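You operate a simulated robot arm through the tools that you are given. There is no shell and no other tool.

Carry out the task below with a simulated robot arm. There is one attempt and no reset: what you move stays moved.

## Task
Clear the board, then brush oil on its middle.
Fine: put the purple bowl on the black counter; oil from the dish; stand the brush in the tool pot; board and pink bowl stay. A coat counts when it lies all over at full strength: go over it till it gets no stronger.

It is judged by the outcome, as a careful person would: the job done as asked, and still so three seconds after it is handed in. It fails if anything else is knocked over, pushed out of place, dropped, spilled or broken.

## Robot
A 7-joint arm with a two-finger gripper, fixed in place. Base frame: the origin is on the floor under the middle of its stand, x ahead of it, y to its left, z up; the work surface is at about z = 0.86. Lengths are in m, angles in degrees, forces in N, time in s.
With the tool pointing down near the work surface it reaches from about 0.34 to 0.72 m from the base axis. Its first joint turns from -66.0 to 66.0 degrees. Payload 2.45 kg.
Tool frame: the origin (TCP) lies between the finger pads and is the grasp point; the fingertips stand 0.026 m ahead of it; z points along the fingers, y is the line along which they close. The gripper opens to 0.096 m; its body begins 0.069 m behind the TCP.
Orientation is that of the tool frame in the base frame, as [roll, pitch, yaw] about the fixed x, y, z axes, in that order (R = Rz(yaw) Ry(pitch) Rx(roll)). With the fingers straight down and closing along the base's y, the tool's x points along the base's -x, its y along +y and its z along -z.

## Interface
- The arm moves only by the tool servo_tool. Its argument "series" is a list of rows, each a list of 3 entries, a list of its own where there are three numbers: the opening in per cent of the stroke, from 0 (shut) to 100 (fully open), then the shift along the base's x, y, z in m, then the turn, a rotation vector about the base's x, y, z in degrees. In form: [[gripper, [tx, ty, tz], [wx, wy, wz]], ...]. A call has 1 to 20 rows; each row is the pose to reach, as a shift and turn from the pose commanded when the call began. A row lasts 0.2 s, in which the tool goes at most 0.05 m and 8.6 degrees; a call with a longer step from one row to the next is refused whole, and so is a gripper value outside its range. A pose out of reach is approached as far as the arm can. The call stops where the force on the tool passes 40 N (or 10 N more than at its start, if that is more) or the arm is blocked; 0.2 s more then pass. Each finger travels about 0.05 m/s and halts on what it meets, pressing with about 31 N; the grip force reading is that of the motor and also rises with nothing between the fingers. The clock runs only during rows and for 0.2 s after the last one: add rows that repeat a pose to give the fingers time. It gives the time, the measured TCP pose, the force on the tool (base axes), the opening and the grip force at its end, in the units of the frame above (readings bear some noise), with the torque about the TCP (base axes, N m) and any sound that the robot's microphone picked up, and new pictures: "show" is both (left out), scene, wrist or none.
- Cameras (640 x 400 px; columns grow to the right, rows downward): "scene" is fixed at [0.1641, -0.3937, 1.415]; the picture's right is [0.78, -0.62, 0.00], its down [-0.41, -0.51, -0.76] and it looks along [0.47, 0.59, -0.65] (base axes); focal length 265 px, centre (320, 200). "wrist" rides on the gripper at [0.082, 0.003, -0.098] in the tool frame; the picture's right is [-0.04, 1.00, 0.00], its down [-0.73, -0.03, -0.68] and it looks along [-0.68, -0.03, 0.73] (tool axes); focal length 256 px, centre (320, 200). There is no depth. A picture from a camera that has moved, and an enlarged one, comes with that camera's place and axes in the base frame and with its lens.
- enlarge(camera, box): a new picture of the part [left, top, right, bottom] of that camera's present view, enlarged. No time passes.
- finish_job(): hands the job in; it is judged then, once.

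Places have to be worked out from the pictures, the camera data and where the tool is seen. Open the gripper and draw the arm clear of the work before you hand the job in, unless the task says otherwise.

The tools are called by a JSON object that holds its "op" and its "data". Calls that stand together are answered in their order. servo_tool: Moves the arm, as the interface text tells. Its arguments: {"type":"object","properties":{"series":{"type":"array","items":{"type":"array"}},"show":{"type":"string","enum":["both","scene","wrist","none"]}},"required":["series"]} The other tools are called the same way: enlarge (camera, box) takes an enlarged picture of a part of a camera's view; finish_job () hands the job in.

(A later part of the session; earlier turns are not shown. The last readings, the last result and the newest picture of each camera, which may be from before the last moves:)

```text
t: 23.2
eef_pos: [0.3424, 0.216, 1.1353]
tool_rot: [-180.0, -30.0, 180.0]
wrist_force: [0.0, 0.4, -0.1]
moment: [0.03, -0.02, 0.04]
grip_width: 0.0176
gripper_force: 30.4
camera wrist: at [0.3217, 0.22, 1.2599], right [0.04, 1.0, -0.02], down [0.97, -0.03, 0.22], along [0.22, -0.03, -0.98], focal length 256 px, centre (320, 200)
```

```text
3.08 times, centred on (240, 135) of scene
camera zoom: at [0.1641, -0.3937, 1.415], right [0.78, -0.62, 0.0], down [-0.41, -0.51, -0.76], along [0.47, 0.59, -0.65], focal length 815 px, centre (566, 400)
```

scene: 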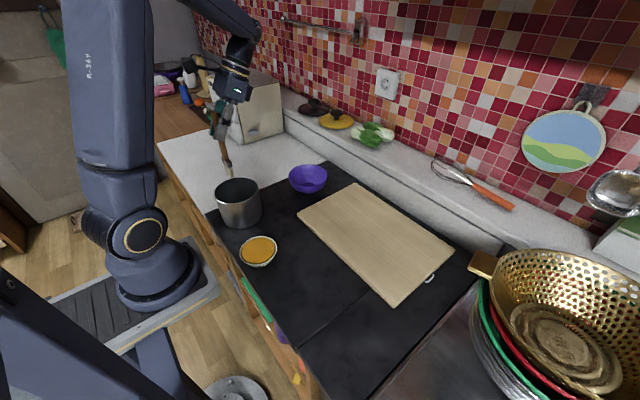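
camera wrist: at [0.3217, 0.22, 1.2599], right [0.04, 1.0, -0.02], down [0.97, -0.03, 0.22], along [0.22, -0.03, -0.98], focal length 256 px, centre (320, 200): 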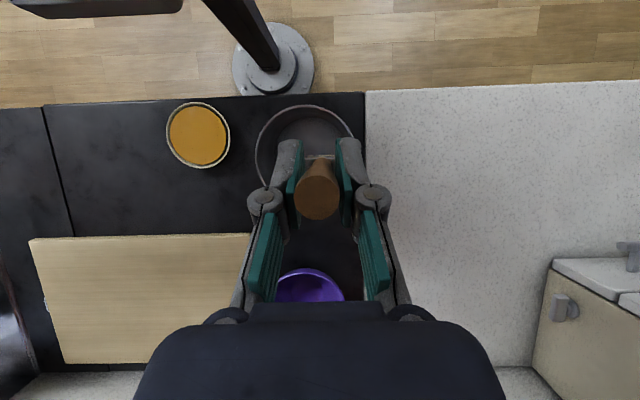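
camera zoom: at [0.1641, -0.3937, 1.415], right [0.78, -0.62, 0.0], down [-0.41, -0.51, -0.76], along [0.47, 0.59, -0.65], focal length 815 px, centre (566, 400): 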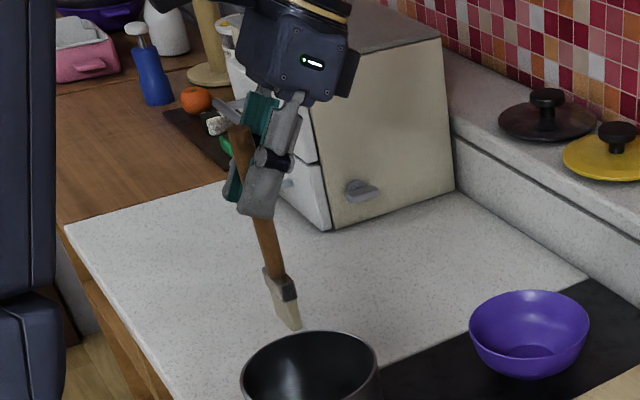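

The brush came out cleanly, with bristles pointing down and the tip about 0.142 m below the TCP. I'll carry it over the dish centre at [0.307, 0.036] and lower part way.

{"op": "servo_tool", "data": {"series": [[0, [-0.005, -0.03, 0], [0, 0, 0]], [0, [-0.012, -0.07, 0], [0, 0, 0]], [0, [-0.02, -0.11, 0], [0, 0, 0]], [0, [-0.028, -0.15, 0], [0, 0, 0]], [0, [-0.0355, -0.18, 0], [0, 0, 0]], [0, [-0.0355, -0.18, -0.03], [0, 0, 0]], [0, [-0.0355, -0.18, -0.06], [0, 0, 0]], [0, [-0.0355, -0.18, -0.085], [0, 0, 0]], [0, [-0.0355, -0.18, -0.085], [0, 0, 0]]]}}

{"op": "enlarge", "data": {"camera": "scene", "box": [200, 160, 320, 280]}}

{"op": "enlarge", "data": {"camera": "wrist", "box": [220, 80, 420, 240]}}

```text
t: 25.2
eef_pos: [0.3068, 0.0372, 1.0492]
tool_rot: [-180.0, -30.1, 180.0]
wrist_force: [0.1, 0.7, -0.3]
moment: [0.02, 0.01, -0.02]
grip_width: 0.0174
gripper_force: 30.9
camera wrist: at [0.2855, 0.0402, 1.1736], right [0.03, 1.0, -0.02], down [0.97, -0.03, 0.22], along [0.22, -0.03, -0.97], focal length 256 px, centre (320, 200)
```

scene: 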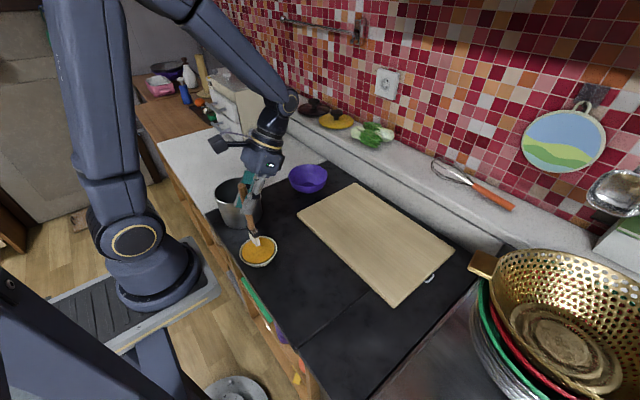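
wrist: 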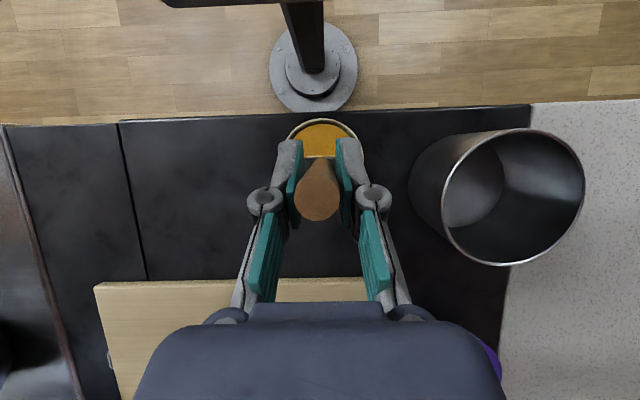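

```text
3.33 times, centred on (260, 220) of scene
camera zoom: at [0.1641, -0.3937, 1.415], right [0.78, -0.62, 0.0], down [-0.41, -0.51, -0.76], along [0.47, 0.59, -0.65], focal length 883 px, centre (520, 133)
```

zoom: 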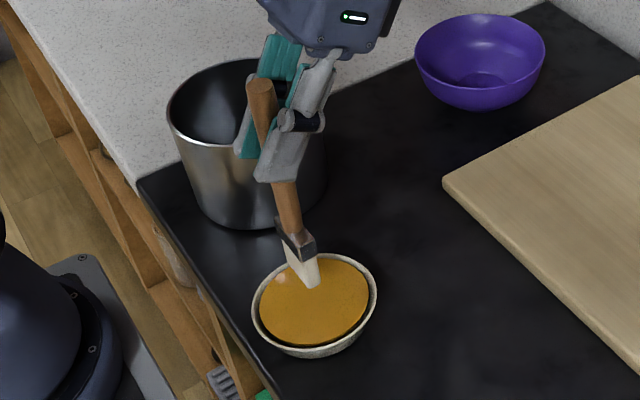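

```text
2.50 times, centred on (320, 160) of wrist
camera zoom: at [0.2855, 0.0402, 1.1736], right [0.03, 1.0, -0.02], down [0.97, -0.03, 0.22], along [0.22, -0.03, -0.97], focal length 640 px, centre (320, 300)
```

zoom: 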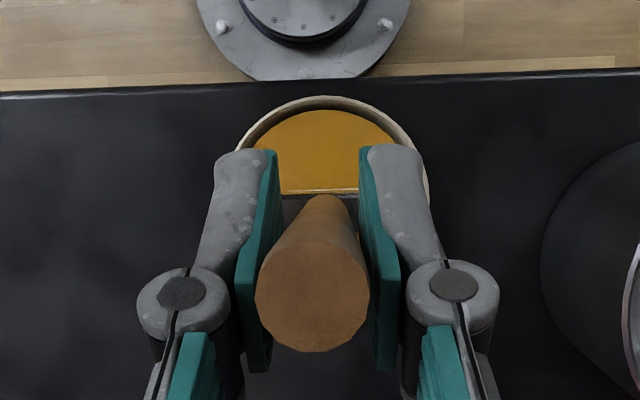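

The bristles are centred over the oil with the tip near z 0.90. I'll lower slowly into the oil while watching the force.

{"op": "servo_tool", "data": {"series": [[0, [0, -0.002, -0.01], [0, 0, 0]], [0, [0, -0.002, -0.016], [0, 0, 0]], [0, [0, -0.002, -0.022], [0, 0, 0]], [0, [0, -0.002, -0.025], [0, 0, 0]]], "show": "scene"}}

{"op": "enlarge", "data": {"camera": "scene", "box": [200, 160, 320, 280]}}

```text
t: 26.2
eef_pos: [0.3084, 0.0348, 1.0243]
tool_rot: [-180.0, -30.1, -180.0]
wrist_force: [-0.1, -0.3, -0.1]
moment: [0.0, 0.03, 0.02]
grip_width: 0.0178
gripper_force: 30.6
```

scene: 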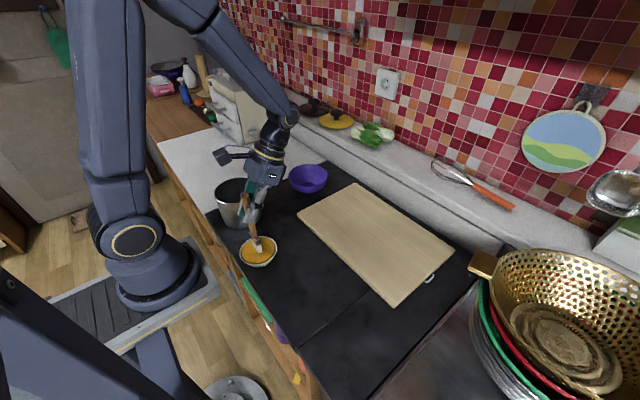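

```text
3.33 times, centred on (260, 220) of scene
camera zoom: at [0.1641, -0.3937, 1.415], right [0.78, -0.62, 0.0], down [-0.41, -0.51, -0.76], along [0.47, 0.59, -0.65], focal length 883 px, centre (520, 133)
```

zoom: 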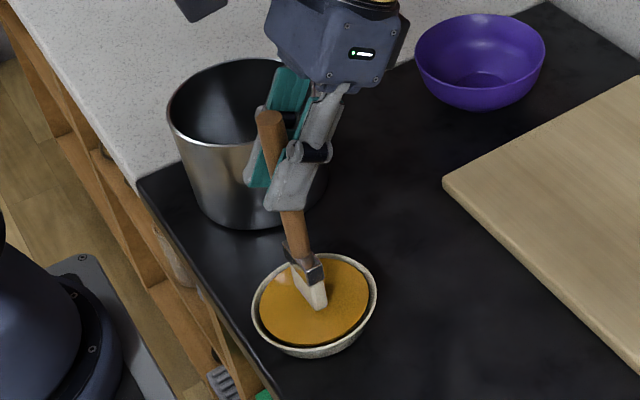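

The tip is at about oil level, z 0.877, with no force yet. I'll go a few millimetres deeper.

{"op": "servo_tool", "data": {"series": [[0, [-0.001, 0, -0.003], [0, 0, 0]], [0, [-0.001, 0, -0.006], [0, 0, 0]], [0, [-0.001, 0, -0.008], [0, 0, 0]]], "show": "scene"}}

{"op": "enlarge", "data": {"camera": "scene", "box": [220, 190, 300, 280]}}

```text
t: 27.0
eef_pos: [0.3075, 0.0357, 1.0169]
tool_rot: [-180.0, -30.0, -179.9]
wrist_force: [0.6, 1.1, 24.3]
moment: [0.03, 0.0, -0.03]
grip_width: 0.0176
gripper_force: 31.0
```

scene: 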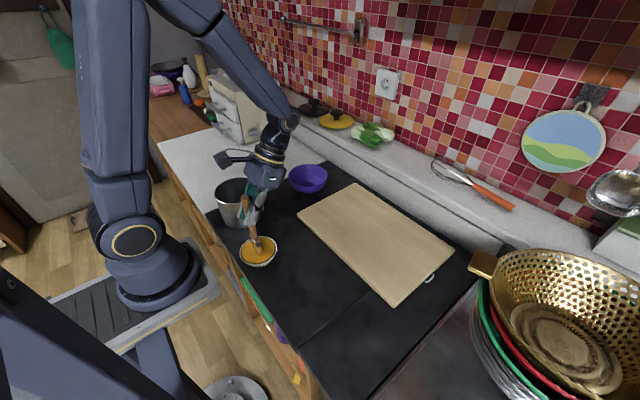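

```text
4.44 times, centred on (260, 235) of scene
camera zoom: at [0.1639, -0.3937, 1.415], right [0.78, -0.62, 0.0], down [-0.41, -0.51, -0.76], along [0.47, 0.59, -0.65], focal length 1177 px, centre (587, 44)
```

zoom: 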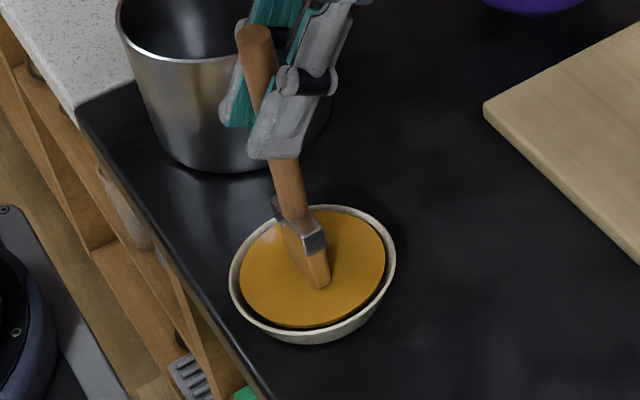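

The bristles are now coated orange, and the 24 N means they have bottomed in the dish. I'll lift clear and check for drips.

{"op": "servo_tool", "data": {"series": [[0, [0, 0, 0.01], [0, 0, 0]], [0, [0, 0, 0.02], [0, 0, 0]], [0, [0, 0, 0.035], [0, 0, 0]], [0, [0, 0, 0.035], [0, 0, 0]], [0, [0, 0, 0.06], [0, 0, 0]], [0, [0, 0, 0.09], [0, 0, 0]], [0, [0, 0, 0.09], [0, 0, 0]]], "show": "scene"}}

{"op": "enlarge", "data": {"camera": "scene", "box": [200, 160, 320, 280]}}

```text
t: 28.6
eef_pos: [0.3067, 0.0345, 1.1076]
tool_rot: [-179.9, -30.1, 180.0]
wrist_force: [0.5, 0.1, -0.3]
moment: [0.0, -0.02, -0.01]
grip_width: 0.0175
gripper_force: 30.4
```

scene: 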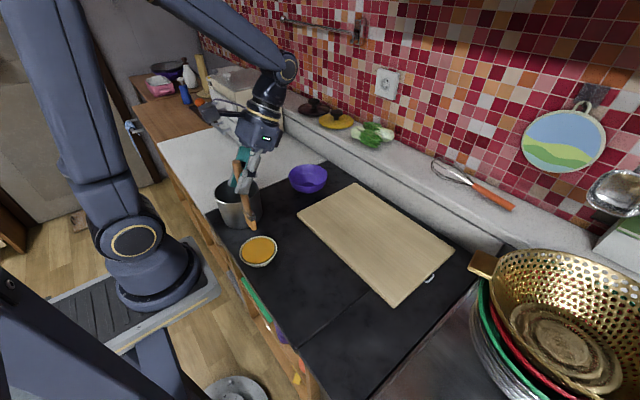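

```text
3.33 times, centred on (260, 220) of scene
camera zoom: at [0.1641, -0.3937, 1.415], right [0.78, -0.62, 0.0], down [-0.41, -0.51, -0.76], along [0.47, 0.59, -0.65], focal length 883 px, centre (520, 133)
```

zoom: 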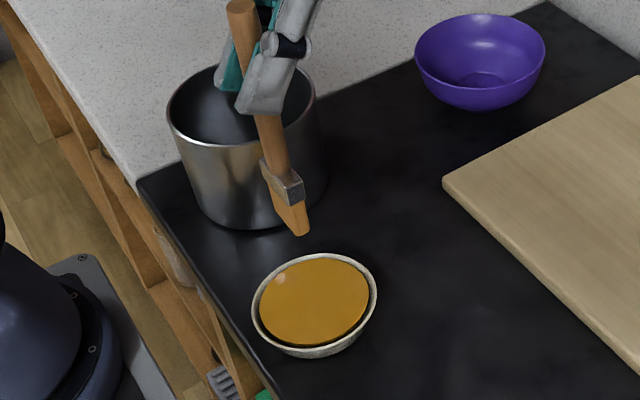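

There are no drips and the dish hasn't moved. I'll carry the brush over the near side of the board's middle and lower to about 2 cm above the wood.

{"op": "servo_tool", "data": {"series": [[0, [0.03, -0.018, 0], [0, 0, 0]], [0, [0.065, -0.038, 0], [0, 0, 0]], [0, [0.1, -0.058, 0], [0, 0, 0]], [0, [0.135, -0.078, 0], [0, 0, 0]], [0, [0.17, -0.098, 0], [0, 0, 0]], [0, [0.2, -0.116, 0], [0, 0, 0]], [0, [0.223, -0.13, 0], [0, 0, 0]], [0, [0.223, -0.13, -0.03], [0, 0, 0]], [0, [0.223, -0.13, -0.06], [0, 0, 0]], [0, [0.223, -0.13, -0.068], [0, 0, 0]]]}}

{"op": "enlarge", "data": {"camera": "scene", "box": [290, 150, 460, 310]}}

```text
t: 30.8
eef_pos: [0.5288, -0.0953, 1.0376]
tool_rot: [180.0, -30.0, 180.0]
wrist_force: [-0.5, -1.0, -0.1]
moment: [0.03, -0.02, 0.02]
grip_width: 0.0174
gripper_force: 30.9
camera wrist: at [0.5079, -0.0914, 1.1631], right [0.04, 1.0, -0.02], down [0.97, -0.03, 0.22], along [0.22, -0.03, -0.97], focal length 256 px, centre (320, 200)
```

scene: 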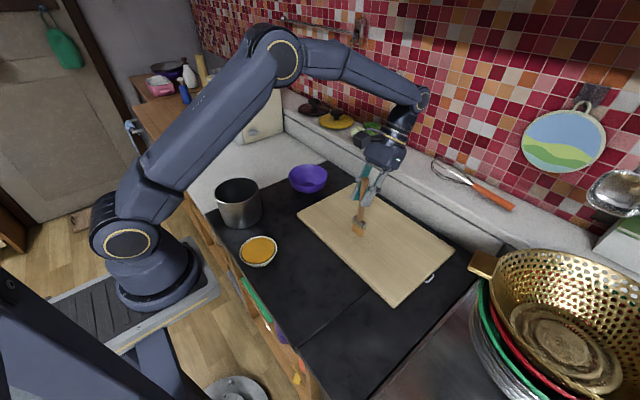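
wrist: 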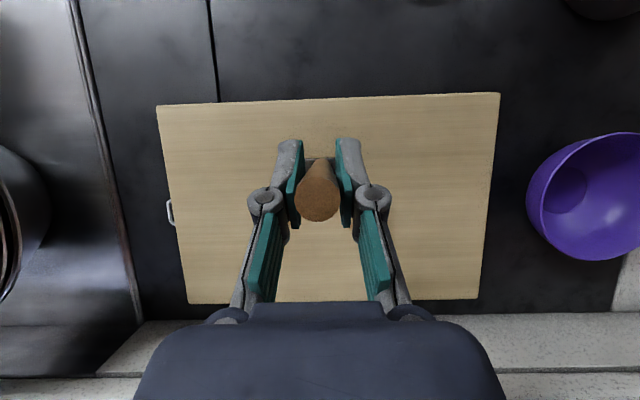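

```text
2.50 times, centred on (375, 230) of scene
camera zoom: at [0.1641, -0.3937, 1.415], right [0.78, -0.62, 0.0], down [-0.41, -0.51, -0.76], along [0.47, 0.59, -0.65], focal length 662 px, centre (182, 125)
```

zoom: 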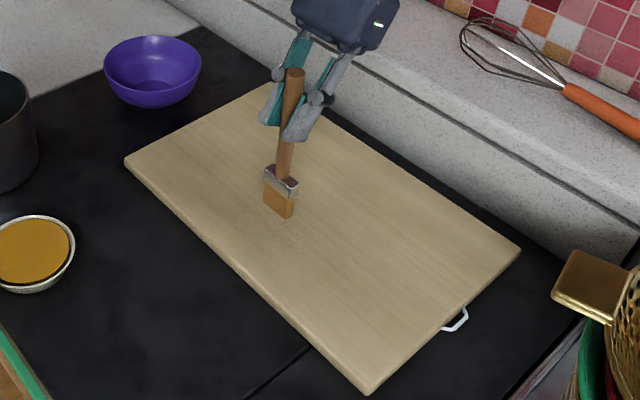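

The loaded brush is over the board at about [0.529, -0.095], and the board centre works out near [0.58, -0.094]. I'll lower slowly to find contact.

{"op": "servo_tool", "data": {"series": [[0, [0, 0, -0.006], [0, 0, 0]], [0, [0, 0, -0.01], [0, 0, 0]], [0, [0, 0, -0.014], [0, 0, 0]]], "show": "none"}}

{"op": "enlarge", "data": {"camera": "scene", "box": [320, 190, 400, 260]}}

```text
t: 31.6
eef_pos: [0.5287, -0.0939, 1.0244]
tool_rot: [180.0, -30.0, 180.0]
wrist_force: [-0.5, -0.7, 0.1]
moment: [0.0, 0.03, -0.01]
grip_width: 0.0178
gripper_force: 30.5
```

```text
5.71 times, centred on (360, 225) of scene
camera zoom: at [0.1641, -0.3937, 1.415], right [0.78, -0.62, 0.0], down [-0.41, -0.51, -0.76], along [0.47, 0.59, -0.65], focal length 1513 px, centre (91, 57)
```

zoom: 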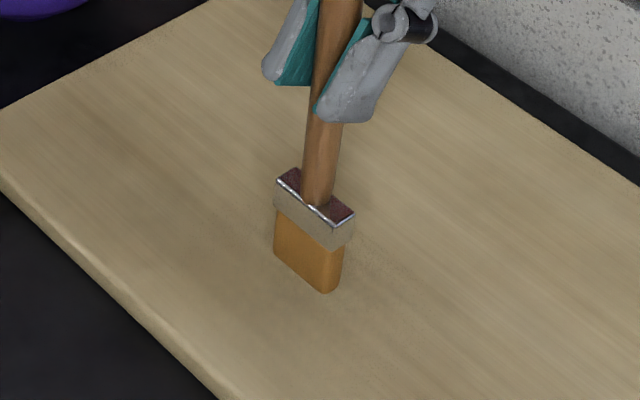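

It isn't quite touching yet. I'll lower in 2 mm steps.

{"op": "servo_tool", "data": {"series": [[0, [0, 0, -0.002], [0, 0, 0]], [0, [0, 0, -0.004], [0, 0, 0]]], "show": "none"}}

{"op": "enlarge", "data": {"camera": "scene", "box": [320, 190, 400, 260]}}

```text
t: 32.2
eef_pos: [0.5296, -0.0943, 1.0199]
tool_rot: [180.0, -30.0, 179.9]
wrist_force: [0.3, -0.5, -0.4]
moment: [0.02, 0.02, -0.01]
grip_width: 0.0174
gripper_force: 31.1
```

```text
5.71 times, centred on (360, 225) of scene
camera zoom: at [0.1641, -0.3937, 1.415], right [0.78, -0.62, 0.0], down [-0.41, -0.51, -0.76], along [0.47, 0.59, -0.65], focal length 1513 px, centre (91, 57)
```

zoom: 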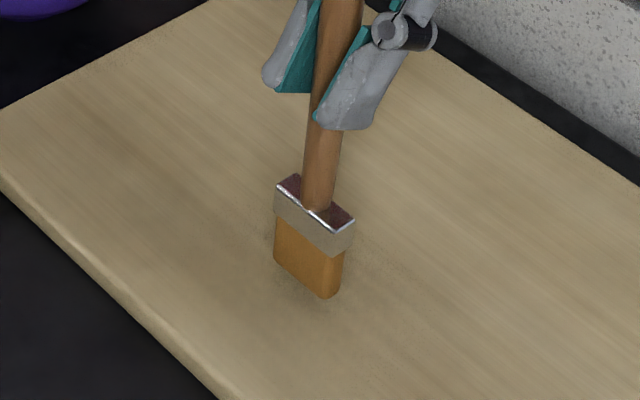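

There is still no contact at 1.020. I'll continue in small steps.

{"op": "servo_tool", "data": {"series": [[0, [0, 0, -0.0015], [0, 0, 0]], [0, [0, 0, -0.003], [0, 0, 0]]], "show": "none"}}

```text
t: 32.8
eef_pos: [0.5291, -0.0965, 1.0175]
tool_rot: [-180.0, -30.0, -179.9]
wrist_force: [-0.4, 0.6, -0.5]
moment: [0.0, 0.04, 0.0]
grip_width: 0.0174
gripper_force: 31.1
```

{"op": "servo_tool", "data": {"series": [[0, [0, 0, -0.0015], [0, 0, 0]], [0, [0, 0, -0.003], [0, 0, 0]]], "show": "none"}}

{"op": "enlarge", "data": {"camera": "scene", "box": [320, 190, 400, 260]}}

```text
t: 33.4
eef_pos: [0.529, -0.0958, 1.0151]
tool_rot: [-180.0, -29.9, -180.0]
wrist_force: [0.0, 0.7, -0.6]
moment: [0.01, 0.01, -0.01]
grip_width: 0.0176
gripper_force: 30.8
```

```text
5.71 times, centred on (360, 225) of scene
camera zoom: at [0.1641, -0.3937, 1.415], right [0.78, -0.62, 0.0], down [-0.41, -0.51, -0.76], along [0.47, 0.59, -0.65], focal length 1513 px, centre (91, 57)
```

zoom: 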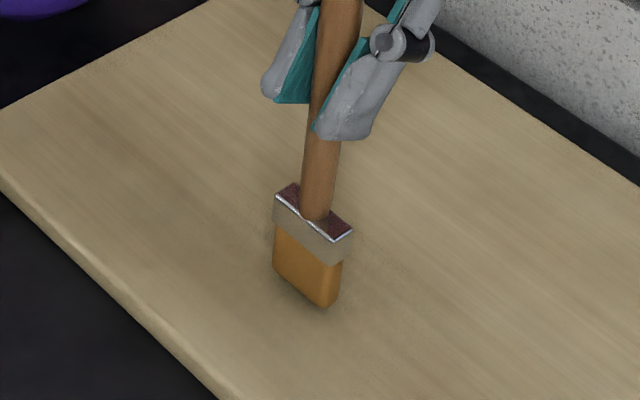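

The reading still shows no contact at 1.015, though the bristles now look within a few millimetres of the wood. I'll continue down slowly.

{"op": "servo_tool", "data": {"series": [[0, [0, 0, -0.0015], [0, 0, 0]], [0, [0, 0, -0.003], [0, 0, 0]], [0, [0, 0, -0.003], [0, 0, 0]]], "show": "none"}}

{"op": "enlarge", "data": {"camera": "scene", "box": [320, 190, 400, 260]}}

```text
t: 34.2
eef_pos: [0.5294, -0.0947, 1.0121]
tool_rot: [-179.9, -30.0, -179.9]
wrist_force: [0.9, -0.2, -0.1]
moment: [0.0, -0.02, 0.02]
grip_width: 0.0175
gripper_force: 30.6
```

```text
5.71 times, centred on (360, 225) of scene
camera zoom: at [0.1641, -0.3937, 1.415], right [0.78, -0.62, 0.0], down [-0.41, -0.51, -0.76], along [0.47, 0.59, -0.65], focal length 1513 px, centre (91, 57)
```

zoom: 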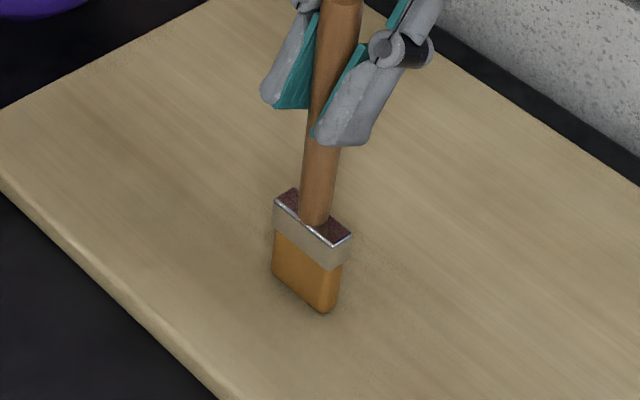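

Still free at 1.012. I'll take a few more small steps.

{"op": "servo_tool", "data": {"series": [[0, [0, 0, -0.001], [0, 0, 0]], [0, [0, 0, -0.002], [0, 0, 0]], [0, [0, 0, -0.003], [0, 0, 0]]], "show": "none"}}

{"op": "enlarge", "data": {"camera": "scene", "box": [320, 190, 400, 260]}}

```text
t: 35.0
eef_pos: [0.5296, -0.0961, 1.0091]
tool_rot: [-179.8, -29.8, -180.0]
wrist_force: [0.1, 2.0, 24.3]
moment: [0.04, 0.07, 0.02]
grip_width: 0.0177
gripper_force: 31.2
```

```text
5.71 times, centred on (360, 225) of scene
camera zoom: at [0.1637, -0.3936, 1.415], right [0.78, -0.62, 0.0], down [-0.41, -0.51, -0.76], along [0.47, 0.59, -0.65], focal length 1513 px, centre (91, 57)
```

zoom: 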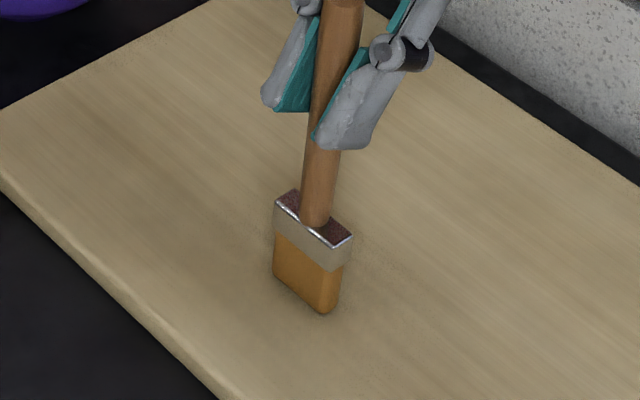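

Contact is at TCP z of about 1.009 with 24 N, the same value as in the dish, which may be the point where the handle slips in the grip. I'll ease up half a millimetre to find a lighter pressure.

{"op": "servo_tool", "data": {"series": [[0, [0, 0, 0.0006], [0, 0, 0]], [0, [0, 0, 0.0006], [0, 0, 0]]], "show": "none"}}

```text
t: 35.6
eef_pos: [0.5291, -0.0958, 1.0088]
tool_rot: [-180.0, -29.8, 180.0]
wrist_force: [0.7, 1.3, 24.5]
moment: [0.04, -0.09, -0.02]
grip_width: 0.0173
gripper_force: 31.1
```

The force is still 24 N, so I'll ease up another millimetre.

{"op": "servo_tool", "data": {"series": [[0, [0, 0, 0.001], [0, 0, 0]], [0, [0, 0, 0.001], [0, 0, 0]]], "show": "none"}}

```text
t: 36.2
eef_pos: [0.5297, -0.0954, 1.0105]
tool_rot: [179.9, -30.0, 179.9]
wrist_force: [2.0, 1.2, 11.5]
moment: [0.04, -0.27, -0.01]
grip_width: 0.0175
gripper_force: 30.8
```

The pressure is now a moderate 11 N. I'll make a first stroke in +x across the middle and see how the coat shows.

{"op": "servo_tool", "data": {"series": [[0, [0.012, 0, 0], [0, 0, 0]], [0, [0.024, 0, 0], [0, 0, 0]], [0, [0.036, 0, 0], [0, 0, 0]], [0, [0.048, 0, 0], [0, 0, 0]], [0, [0.06, 0, 0], [0, 0, 0]], [0, [0.072, 0, 0], [0, 0, 0]], [0, [0.084, 0, 0], [0, 0, 0]], [0, [0.096, 0, 0], [0, 0, 0]]]}}

{"op": "enlarge", "data": {"camera": "scene", "box": [310, 180, 430, 280]}}

```text
t: 38.0
eef_pos: [0.6113, -0.0949, 1.0102]
tool_rot: [180.0, -29.9, 180.0]
wrist_force: [0.6, 0.3, -0.6]
moment: [0.0, -0.01, 0.06]
grip_width: 0.0174
gripper_force: 31.6
out of reach, approached as far as the arm can: row 8
camera wrist: at [0.5895, -0.0917, 1.1347], right [0.03, 1.0, -0.02], down [0.97, -0.03, 0.22], along [0.22, -0.03, -0.97], focal length 256 px, centre (320, 200)
```

scene: 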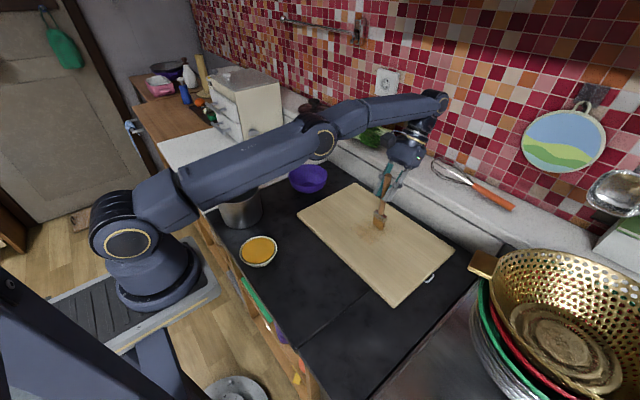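
wrist: 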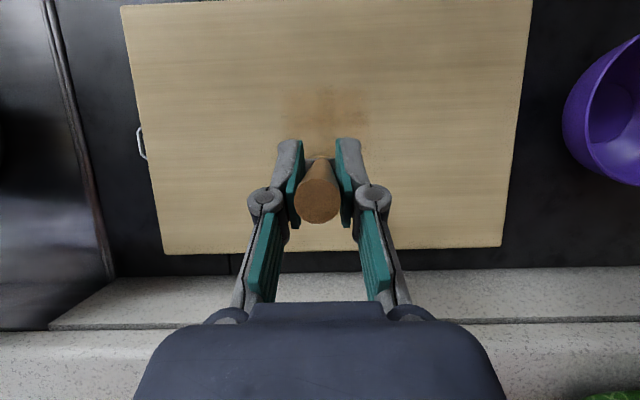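

```text
4.00 times, centred on (370, 230) of scene
camera zoom: at [0.1641, -0.3937, 1.415], right [0.78, -0.62, 0.0], down [-0.41, -0.51, -0.76], along [0.47, 0.59, -0.65], focal length 1059 px, centre (120, 80)
```

zoom: 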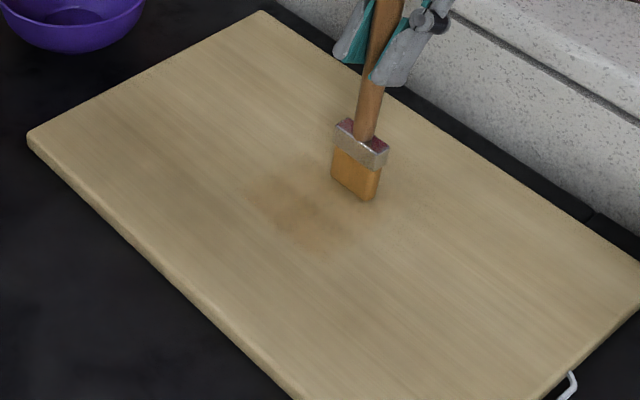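

A faint brown coat appeared over the first part of the stroke. The 30° tilt reaches its limit at x of about 0.611. I'll look at the coat closely.

{"op": "enlarge", "data": {"camera": "wrist", "box": [240, 50, 420, 170]}}

{"op": "enlarge", "data": {"camera": "scene", "box": [350, 200, 410, 250]}}

```text
3.33 times, centred on (330, 110) of wrist
camera zoom: at [0.5895, -0.0917, 1.1347], right [0.03, 1.0, -0.02], down [0.97, -0.03, 0.22], along [0.22, -0.03, -0.97], focal length 853 px, centre (287, 500)
```

zoom: 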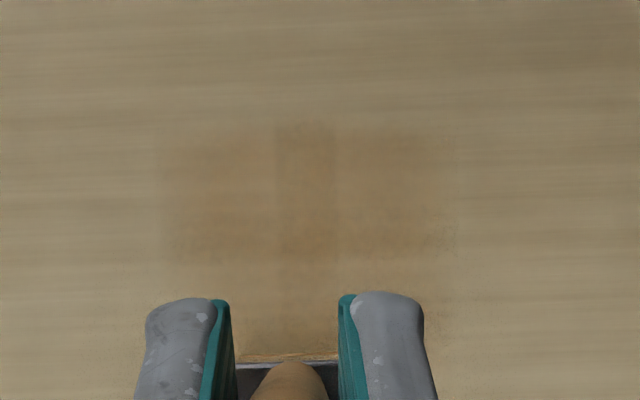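

```text
8.00 times, centred on (380, 225) of scene
camera zoom: at [0.1641, -0.3937, 1.415], right [0.78, -0.62, 0.0], down [-0.41, -0.51, -0.76], along [0.47, 0.59, -0.65], focal length 2119 px, centre (-160, 0)
```

zoom: 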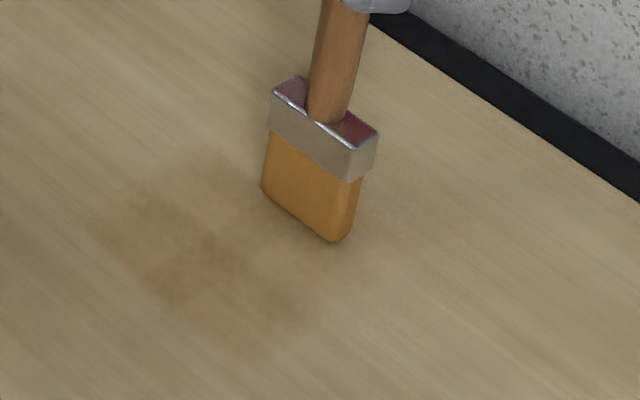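

The coat shows as a block starting near x 0.538 and spanning y -0.135 to -0.047, so the target is probably a patch about 9 cm square around [0.58, -0.091]. Force dropped to zero at the end of the stroke, so I'll back up a little and press down gently.

{"op": "servo_tool", "data": {"series": [[0, [-0.006, 0.003, 0], [0, 0, 0]], [0, [-0.01, 0.003, -0.001], [0, 0, 0]], [0, [-0.012, 0.003, -0.0015], [0, 0, 0]], [0, [-0.012, 0.003, -0.0015], [0, 0, 0]]], "show": "none"}}

```text
t: 39.0
eef_pos: [0.5986, -0.0917, 1.0082]
tool_rot: [-179.9, -29.8, 179.9]
wrist_force: [4.4, 0.2, 11.3]
moment: [-0.05, -0.63, -0.01]
grip_width: 0.0175
gripper_force: 30.8
```

The force is 11 N again, so I'll stroke back toward -x along the centre lane, easing up about 1 mm along the way, and look at the coat.

{"op": "servo_tool", "data": {"series": [[0, [-0.012, 0, 0.0002], [0, 0, 0]], [0, [-0.024, 0, 0.0004], [0, 0, 0]], [0, [-0.036, 0, 0.0006], [0, 0, 0]], [0, [-0.048, 0, 0.0008], [0, 0, 0]], [0, [-0.06, 0, 0.001], [0, 0, 0]]]}}

{"op": "enlarge", "data": {"camera": "scene", "box": [340, 190, 430, 260]}}

```text
t: 40.2
eef_pos: [0.5386, -0.0913, 1.0086]
tool_rot: [-180.0, -30.0, -180.0]
wrist_force: [2.6, 0.4, 9.5]
moment: [0.05, -0.39, -0.01]
grip_width: 0.0177
gripper_force: 30.9
camera wrist: at [0.517, -0.0884, 1.1341], right [0.03, 1.0, -0.02], down [0.97, -0.03, 0.22], along [0.22, -0.03, -0.97], focal length 256 px, centre (320, 200)
```

scene: 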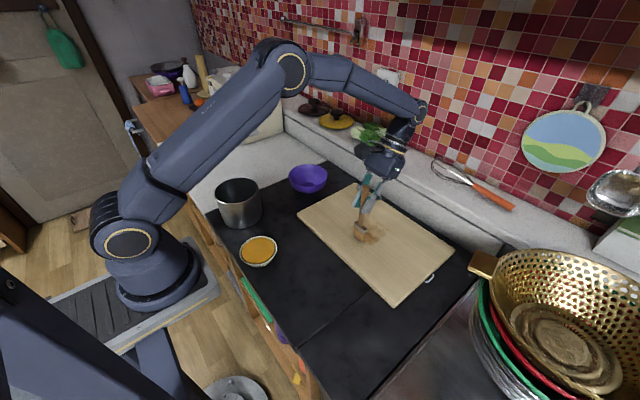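
wrist: 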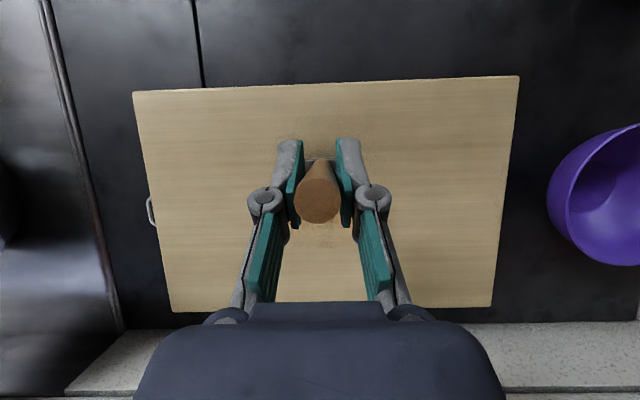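

```text
5.71 times, centred on (385, 225) of scene
camera zoom: at [0.164, -0.3937, 1.415], right [0.78, -0.62, 0.0], down [-0.41, -0.51, -0.76], along [0.47, 0.59, -0.65], focal length 1513 px, centre (-51, 57)
```

zoom: 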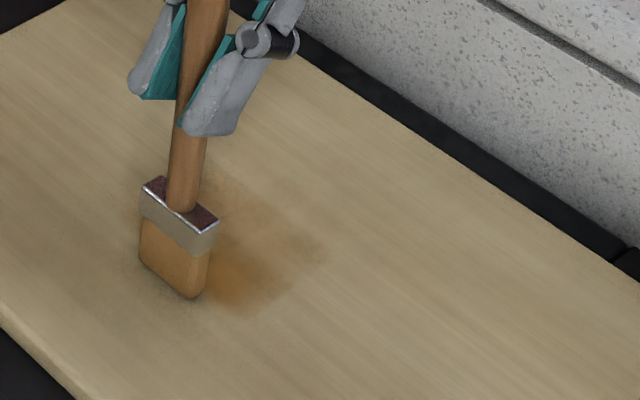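

The coat grew stronger, and the patch shows as roughly x 0.538–0.615, y -0.13 to -0.05. I'll paint the two side lanes with the same light pressure.

{"op": "servo_tool", "data": {"series": [[0, [-0.003, -0.011, 0], [0, 0, 0]], [0, [-0.003, -0.022, 0], [0, 0, 0]], [0, [0.012, -0.022, -0.0002], [0, 0, 0]], [0, [0.026, -0.022, -0.0004], [0, 0, 0]], [0, [0.04, -0.022, -0.0007], [0, 0, 0]], [0, [0.054, -0.022, -0.0009], [0, 0, 0]], [0, [0.068, -0.022, -0.0011], [0, 0, 0]], [0, [0.054, -0.022, -0.0009], [0, 0, 0]], [0, [0.04, -0.022, -0.0007], [0, 0, 0]], [0, [0.026, -0.022, -0.0004], [0, 0, 0]], [0, [0.012, -0.022, -0.0002], [0, 0, 0]], [0, [-0.003, -0.022, 0], [0, 0, 0]], [0, [-0.003, -0.005, 0], [0, 0, 0]], [0, [-0.003, 0.01, 0], [0, 0, 0]], [0, [-0.003, 0.022, 0], [0, 0, 0]], [0, [0.014, 0.022, -0.0002], [0, 0, 0]], [0, [0.03, 0.022, -0.0005], [0, 0, 0]], [0, [0.046, 0.022, -0.0008], [0, 0, 0]], [0, [0.062, 0.022, -0.001], [0, 0, 0]], [0, [0.068, 0.022, -0.0011], [0, 0, 0]]]}}

{"op": "enlarge", "data": {"camera": "scene", "box": [340, 190, 430, 260]}}

{"op": "enlarge", "data": {"camera": "wrist", "box": [220, 50, 420, 180]}}

```text
t: 44.4
eef_pos: [0.6063, -0.0691, 1.008]
tool_rot: [-180.0, -30.0, 179.9]
wrist_force: [-0.9, -0.4, 3.1]
moment: [0.01, 0.1, 0.01]
grip_width: 0.0176
gripper_force: 31.4
camera wrist: at [0.5852, -0.0667, 1.1331], right [0.04, 1.0, -0.02], down [0.97, -0.03, 0.22], along [0.22, -0.03, -0.97], focal length 256 px, centre (320, 200)
```

scene: 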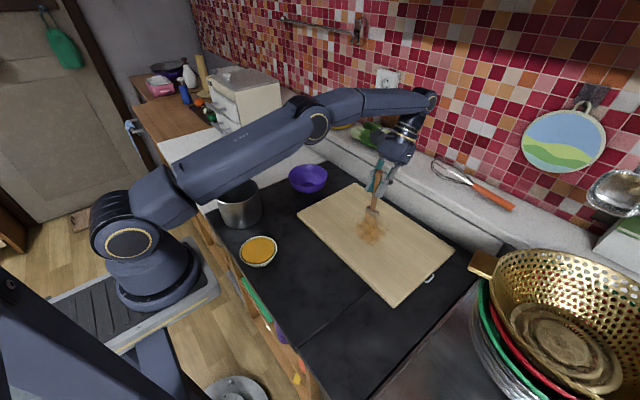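
wrist: 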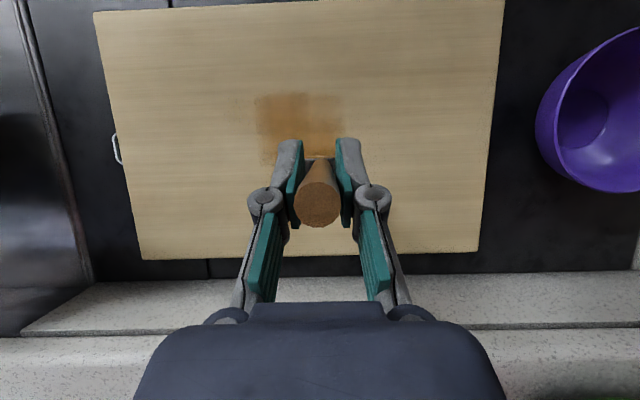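

```text
5.71 times, centred on (385, 225) of scene
camera zoom: at [0.164, -0.3937, 1.415], right [0.78, -0.62, 0.0], down [-0.41, -0.51, -0.76], along [0.47, 0.59, -0.65], focal length 1513 px, centre (-51, 57)
```

zoom: 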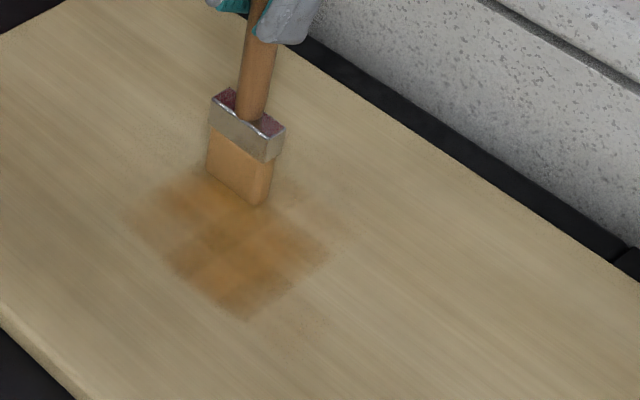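

```text
3.08 times, centred on (320, 115) of wrist
camera zoom: at [0.5852, -0.0667, 1.1331], right [0.04, 1.0, -0.02], down [0.97, -0.03, 0.22], along [0.22, -0.03, -0.97], focal length 788 px, centre (320, 462)
```

zoom: 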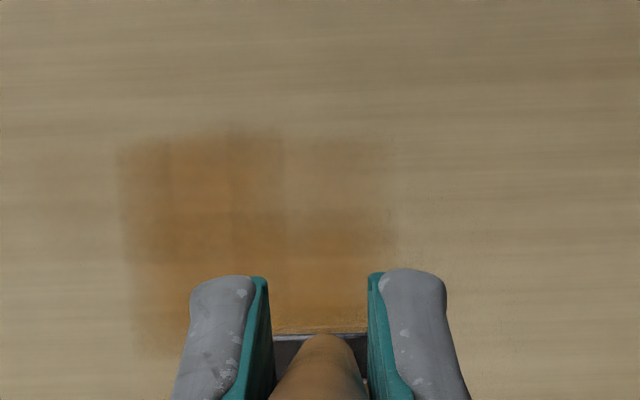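

The patch edges are now sharp at about x 0.540 and y -0.136 to -0.050, so it is likely a square 8.5 cm on a side centred near [0.582, -0.093]. The bristles look paler, so I'll lift and go back for more oil.

{"op": "servo_tool", "data": {"series": [[0, [0, 0, 0.02], [0, 0, 0]], [0, [0, 0, 0.06], [0, 0, 0]], [0, [0, 0, 0.1], [0, 0, 0]], [0, [-0.04, 0.014, 0.1], [0, 0, 0]], [0, [-0.08, 0.028, 0.1], [0, 0, 0]], [0, [-0.12, 0.042, 0.1], [0, 0, 0]], [0, [-0.16, 0.056, 0.1], [0, 0, 0]], [0, [-0.2, 0.07, 0.1], [0, 0, 0]], [0, [-0.24, 0.084, 0.1], [0, 0, 0]], [0, [-0.275, 0.096, 0.1], [0, 0, 0]], [0, [-0.2995, 0.104, 0.1], [0, 0, 0]], [0, [-0.2995, 0.104, 0.06], [0, 0, 0]], [0, [-0.2995, 0.104, 0.03], [0, 0, 0]], [0, [-0.2995, 0.104, 0.016], [0, 0, 0]], [0, [-0.2995, 0.104, 0.016], [0, 0, 0]]]}}

{"op": "enlarge", "data": {"camera": "scene", "box": [220, 190, 300, 280]}}

{"op": "enlarge", "data": {"camera": "scene", "box": [320, 180, 430, 270]}}

```text
t: 47.6
eef_pos: [0.3078, 0.0341, 1.0229]
tool_rot: [-180.0, -30.1, -180.0]
wrist_force: [-0.6, -0.7, -1.4]
moment: [0.02, 0.0, -0.01]
grip_width: 0.0176
gripper_force: 31.3
out of reach, approached as far as the arm can: row 2, 3
camera wrist: at [0.2857, 0.0375, 1.1484], right [0.04, 1.0, -0.02], down [0.97, -0.03, 0.22], along [0.22, -0.03, -0.97], focal length 256 px, centre (320, 200)
```

scene: 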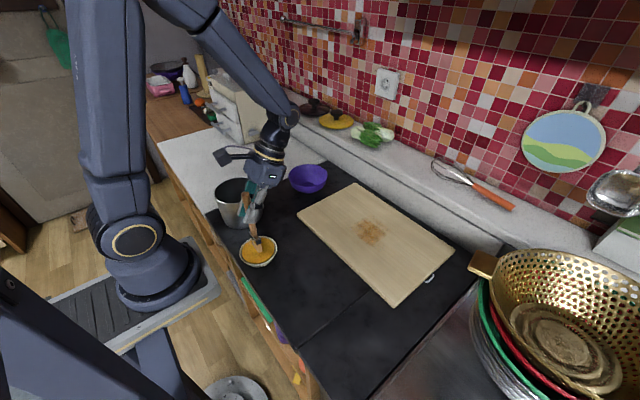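
wrist: 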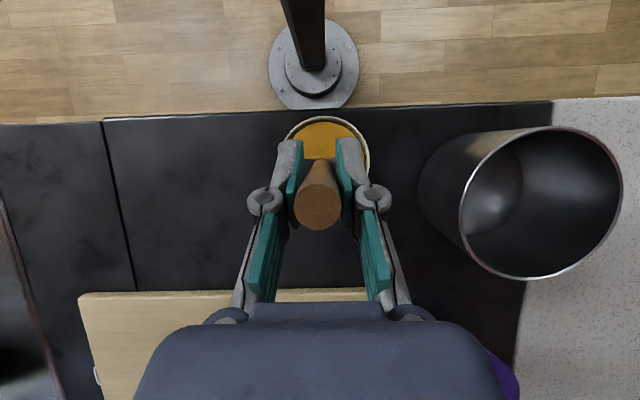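

```text
4.44 times, centred on (260, 235) of scene
camera zoom: at [0.1641, -0.3937, 1.415], right [0.78, -0.62, 0.0], down [-0.41, -0.51, -0.76], along [0.47, 0.59, -0.65], focal length 1177 px, centre (587, 44)
```

zoom: 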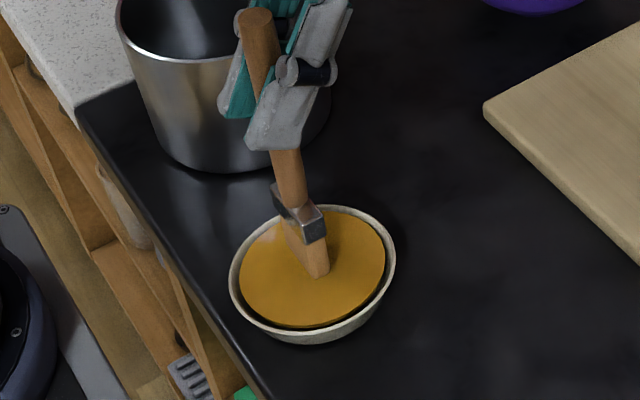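

```text
4.44 times, centred on (375, 225) of scene
camera zoom: at [0.1641, -0.3937, 1.415], right [0.78, -0.62, 0.0], down [-0.41, -0.51, -0.76], along [0.47, 0.59, -0.65], focal length 1177 px, centre (76, 89)
```

zoom: 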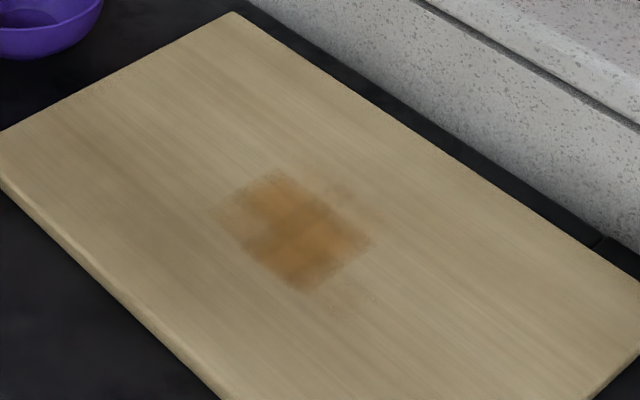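

The coat covers about x 0.549–0.607, y -0.125 to -0.048, and the far strip is still bare because of the reach limit. Now I'll lower the last millimetres into the oil.

{"op": "servo_tool", "data": {"series": [[0, [0, 0, -0.002], [0, 0, 0]], [0, [0, 0, -0.004], [0, 0, 0]]], "show": "none"}}

{"op": "enlarge", "data": {"camera": "scene", "box": [220, 190, 300, 280]}}

```text
t: 48.2
eef_pos: [0.308, 0.0345, 1.0192]
tool_rot: [179.9, -29.9, -180.0]
wrist_force: [-0.7, -0.2, 0.2]
moment: [0.01, -0.01, 0.0]
grip_width: 0.0174
gripper_force: 30.8
```

```text
4.44 times, centred on (260, 235) of scene
camera zoom: at [0.1641, -0.3937, 1.415], right [0.78, -0.62, 0.0], down [-0.41, -0.51, -0.76], along [0.47, 0.59, -0.65], focal length 1177 px, centre (587, 44)
```

zoom: 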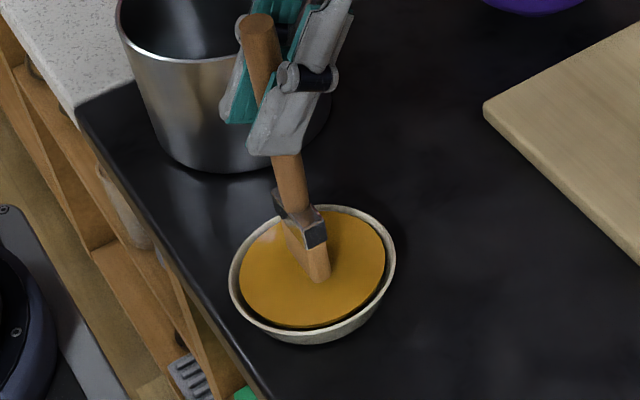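

There's no contact yet at 1.019, so I'll continue down slightly.

{"op": "servo_tool", "data": {"series": [[0, [0, 0, -0.0015], [0, 0, 0]], [0, [0, 0, -0.003], [0, 0, 0]], [0, [0, 0, -0.003], [0, 0, 0]]], "show": "none"}}

{"op": "enlarge", "data": {"camera": "scene", "box": [220, 190, 300, 280]}}

```text
t: 49.0
eef_pos: [0.3081, 0.0342, 1.0162]
tool_rot: [-180.0, -30.0, -179.9]
wrist_force: [0.0, 0.4, -0.4]
moment: [0.03, 0.0, 0.0]
grip_width: 0.0175
gripper_force: 31.0
```

```text
4.44 times, centred on (260, 235) of scene
camera zoom: at [0.1641, -0.3937, 1.415], right [0.78, -0.62, 0.0], down [-0.41, -0.51, -0.76], along [0.47, 0.59, -0.65], focal length 1177 px, centre (587, 44)
```

zoom: 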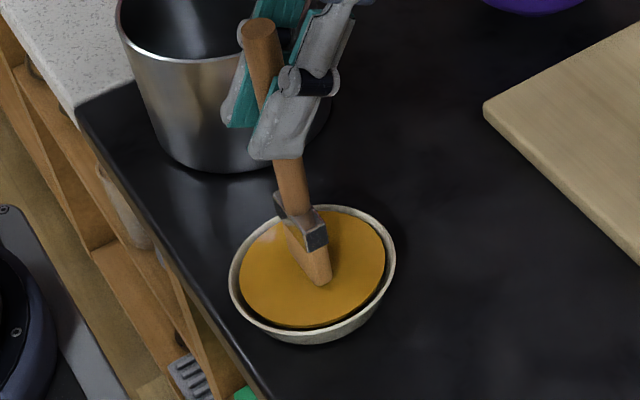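

The earlier 24 N did slip the handle up a few millimetres. I'll keep lowering gently until light contact.

{"op": "servo_tool", "data": {"series": [[0, [0, 0, -0.001], [0, 0, 0]], [0, [0, 0, -0.002], [0, 0, 0]], [0, [0, 0, -0.002], [0, 0, 0]]], "show": "none"}}

{"op": "enlarge", "data": {"camera": "scene", "box": [220, 190, 300, 280]}}

```text
t: 49.8
eef_pos: [0.3074, 0.0358, 1.0153]
tool_rot: [-179.9, -30.0, -180.0]
wrist_force: [0.3, -1.4, -0.7]
moment: [-0.01, -0.02, 0.01]
grip_width: 0.0175
gripper_force: 30.9
```

```text
4.44 times, centred on (260, 235) of scene
camera zoom: at [0.1641, -0.3937, 1.415], right [0.78, -0.62, 0.0], down [-0.41, -0.51, -0.76], along [0.47, 0.59, -0.65], focal length 1177 px, centre (587, 44)
```

zoom: 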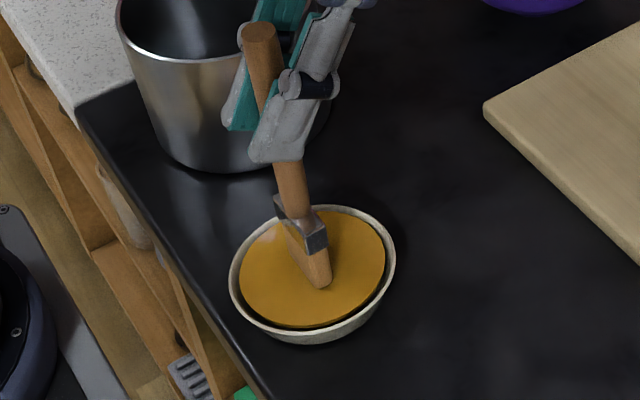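

The tip sits almost where it was at the first dip, so I'll take 1–2 mm more.

{"op": "servo_tool", "data": {"series": [[0, [0, 0, -0.001], [0, 0, 0]], [0, [0, 0, -0.002], [0, 0, 0]], [0, [0, 0, -0.002], [0, 0, 0]]], "show": "none"}}

{"op": "enlarge", "data": {"camera": "scene", "box": [220, 190, 300, 280]}}

```text
t: 50.6
eef_pos: [0.3065, 0.033, 1.0142]
tool_rot: [179.9, -30.0, -180.0]
wrist_force: [0.9, 0.9, 22.1]
moment: [-0.02, -0.04, -0.01]
grip_width: 0.0175
gripper_force: 31.3
```

```text
4.44 times, centred on (260, 235) of scene
camera zoom: at [0.1639, -0.3937, 1.415], right [0.78, -0.62, 0.0], down [-0.41, -0.51, -0.76], along [0.47, 0.59, -0.65], focal length 1177 px, centre (587, 44)
```

zoom: 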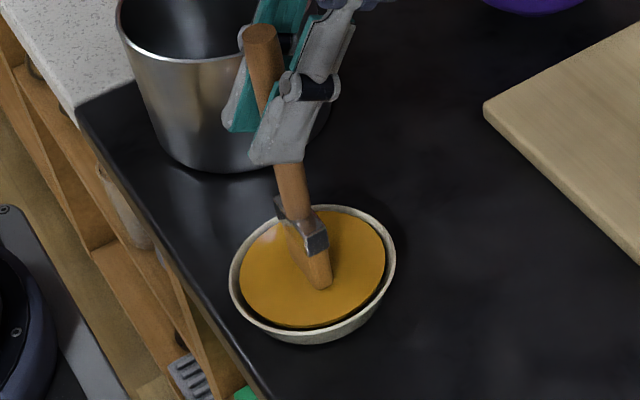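

The force is 22 N, so the tip is on the dish bottom and the bristles are freshly orange. I'll lift, carry the brush to the board, and lean the tool 6° forward so strokes can reach the far edge of the patch.

{"op": "servo_tool", "data": {"series": [[0, [0, 0, 0.01], [0, 0, 0]], [0, [0, 0, 0.03], [0, 0, 0]], [0, [0, 0, 0.06], [0, 0, 0]], [0, [0, 0, 0.09], [0, 0, 0]], [0, [0.031, -0.021, 0.09], [0, 0, 0]], [0, [0.062, -0.042, 0.09], [0, 0, 0]], [0, [0.093, -0.063, 0.09], [0, 0, 0]], [0, [0.124, -0.084, 0.09], [0, -2, 0]], [0, [0.155, -0.105, 0.09], [0, -4, 0]], [0, [0.186, -0.126, 0.09], [0, -6, 0]], [0, [0.2175, -0.1475, 0.09], [0, -6, 0]], [0, [0.2175, -0.1475, 0.05], [0, -6, 0]], [0, [0.2175, -0.1475, 0.02], [0, -6, 0]], [0, [0.2175, -0.1475, 0.005], [0, -6, 0]], [0, [0.2175, -0.1475, 0.0], [0, -6, 0]]]}}

{"op": "enlarge", "data": {"camera": "scene", "box": [320, 180, 430, 270]}}

```text
t: 53.8
eef_pos: [0.5242, -0.1137, 1.0118]
tool_rot: [-180.0, -24.0, 180.0]
wrist_force: [0.0, -0.4, -0.4]
moment: [0.0, 0.02, -0.01]
grip_width: 0.0172
gripper_force: 31.1
camera wrist: at [0.4903, -0.1102, 1.1348], right [0.04, 1.0, -0.02], down [0.95, -0.03, 0.32], along [0.32, -0.03, -0.95], focal length 256 px, centre (320, 200)
```

scene: 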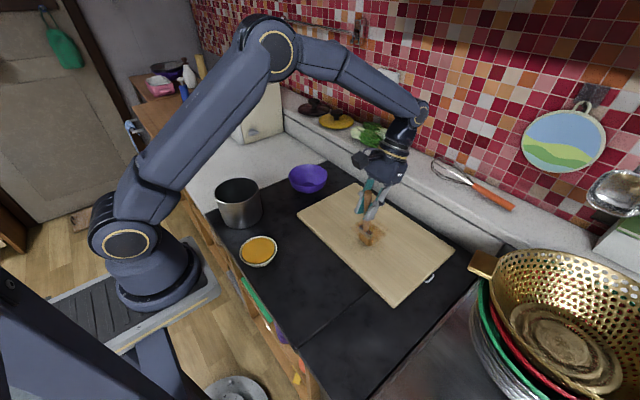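
wrist: 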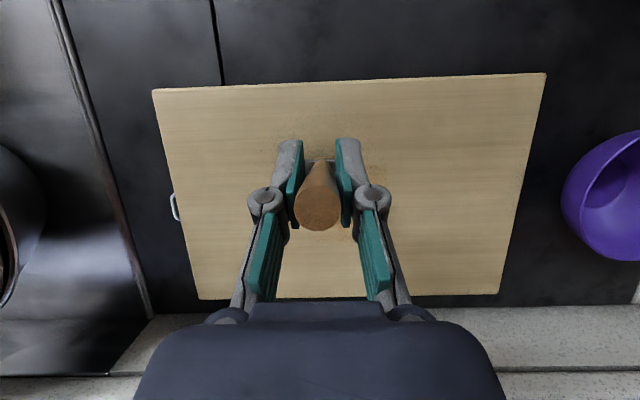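

```text
4.44 times, centred on (375, 225) of scene
camera zoom: at [0.1641, -0.3937, 1.415], right [0.78, -0.62, 0.0], down [-0.41, -0.51, -0.76], along [0.47, 0.59, -0.65], focal length 1177 px, centre (76, 89)
```

zoom: 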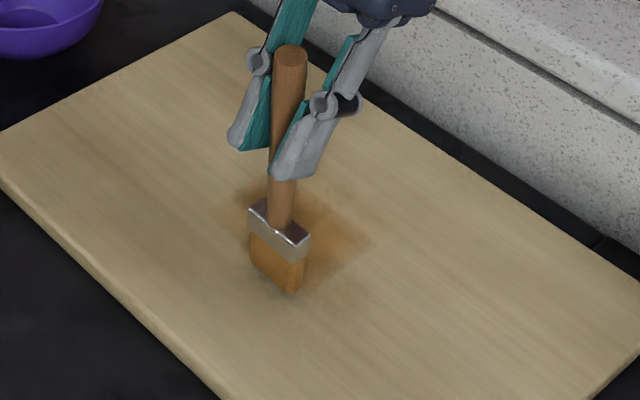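

It isn't touching yet; I'll lower in millimetre steps to light contact.

{"op": "servo_tool", "data": {"series": [[0, [0, 0, -0.0015], [0, 0, 0]], [0, [0, 0, -0.003], [0, 0, 0]], [0, [0, 0, -0.003], [0, 0, 0]]], "show": "none"}}

```text
t: 54.6
eef_pos: [0.5237, -0.1134, 1.0106]
tool_rot: [-179.9, -24.1, -180.0]
wrist_force: [-0.1, -0.3, -0.9]
moment: [0.01, -0.02, 0.0]
grip_width: 0.0172
gripper_force: 31.4
```

{"op": "servo_tool", "data": {"series": [[0, [0, 0, -0.001], [0, 0, 0]], [0, [0, 0, -0.002], [0, 0, 0]], [0, [0, 0, -0.002], [0, 0, 0]]], "show": "none"}}

```text
t: 55.4
eef_pos: [0.5255, -0.1129, 1.007]
tool_rot: [-179.9, -24.0, 180.0]
wrist_force: [0.6, 0.0, -0.8]
moment: [0.0, -0.02, 0.0]
grip_width: 0.0173
gripper_force: 31.3
```

Still free at z 1.007 (cmd about 1.0078), so I'll keep lowering a millimetre at a time.

{"op": "servo_tool", "data": {"series": [[0, [0, 0, -0.001], [0, 0, 0]], [0, [0, 0, -0.0015], [0, 0, 0]], [0, [0, 0, -0.0015], [0, 0, 0]]], "show": "none"}}

```text
t: 56.2
eef_pos: [0.5249, -0.1133, 1.0068]
tool_rot: [180.0, -24.1, 180.0]
wrist_force: [-0.8, 0.5, 11.6]
moment: [0.04, 0.07, -0.03]
grip_width: 0.0172
gripper_force: 31.1
```

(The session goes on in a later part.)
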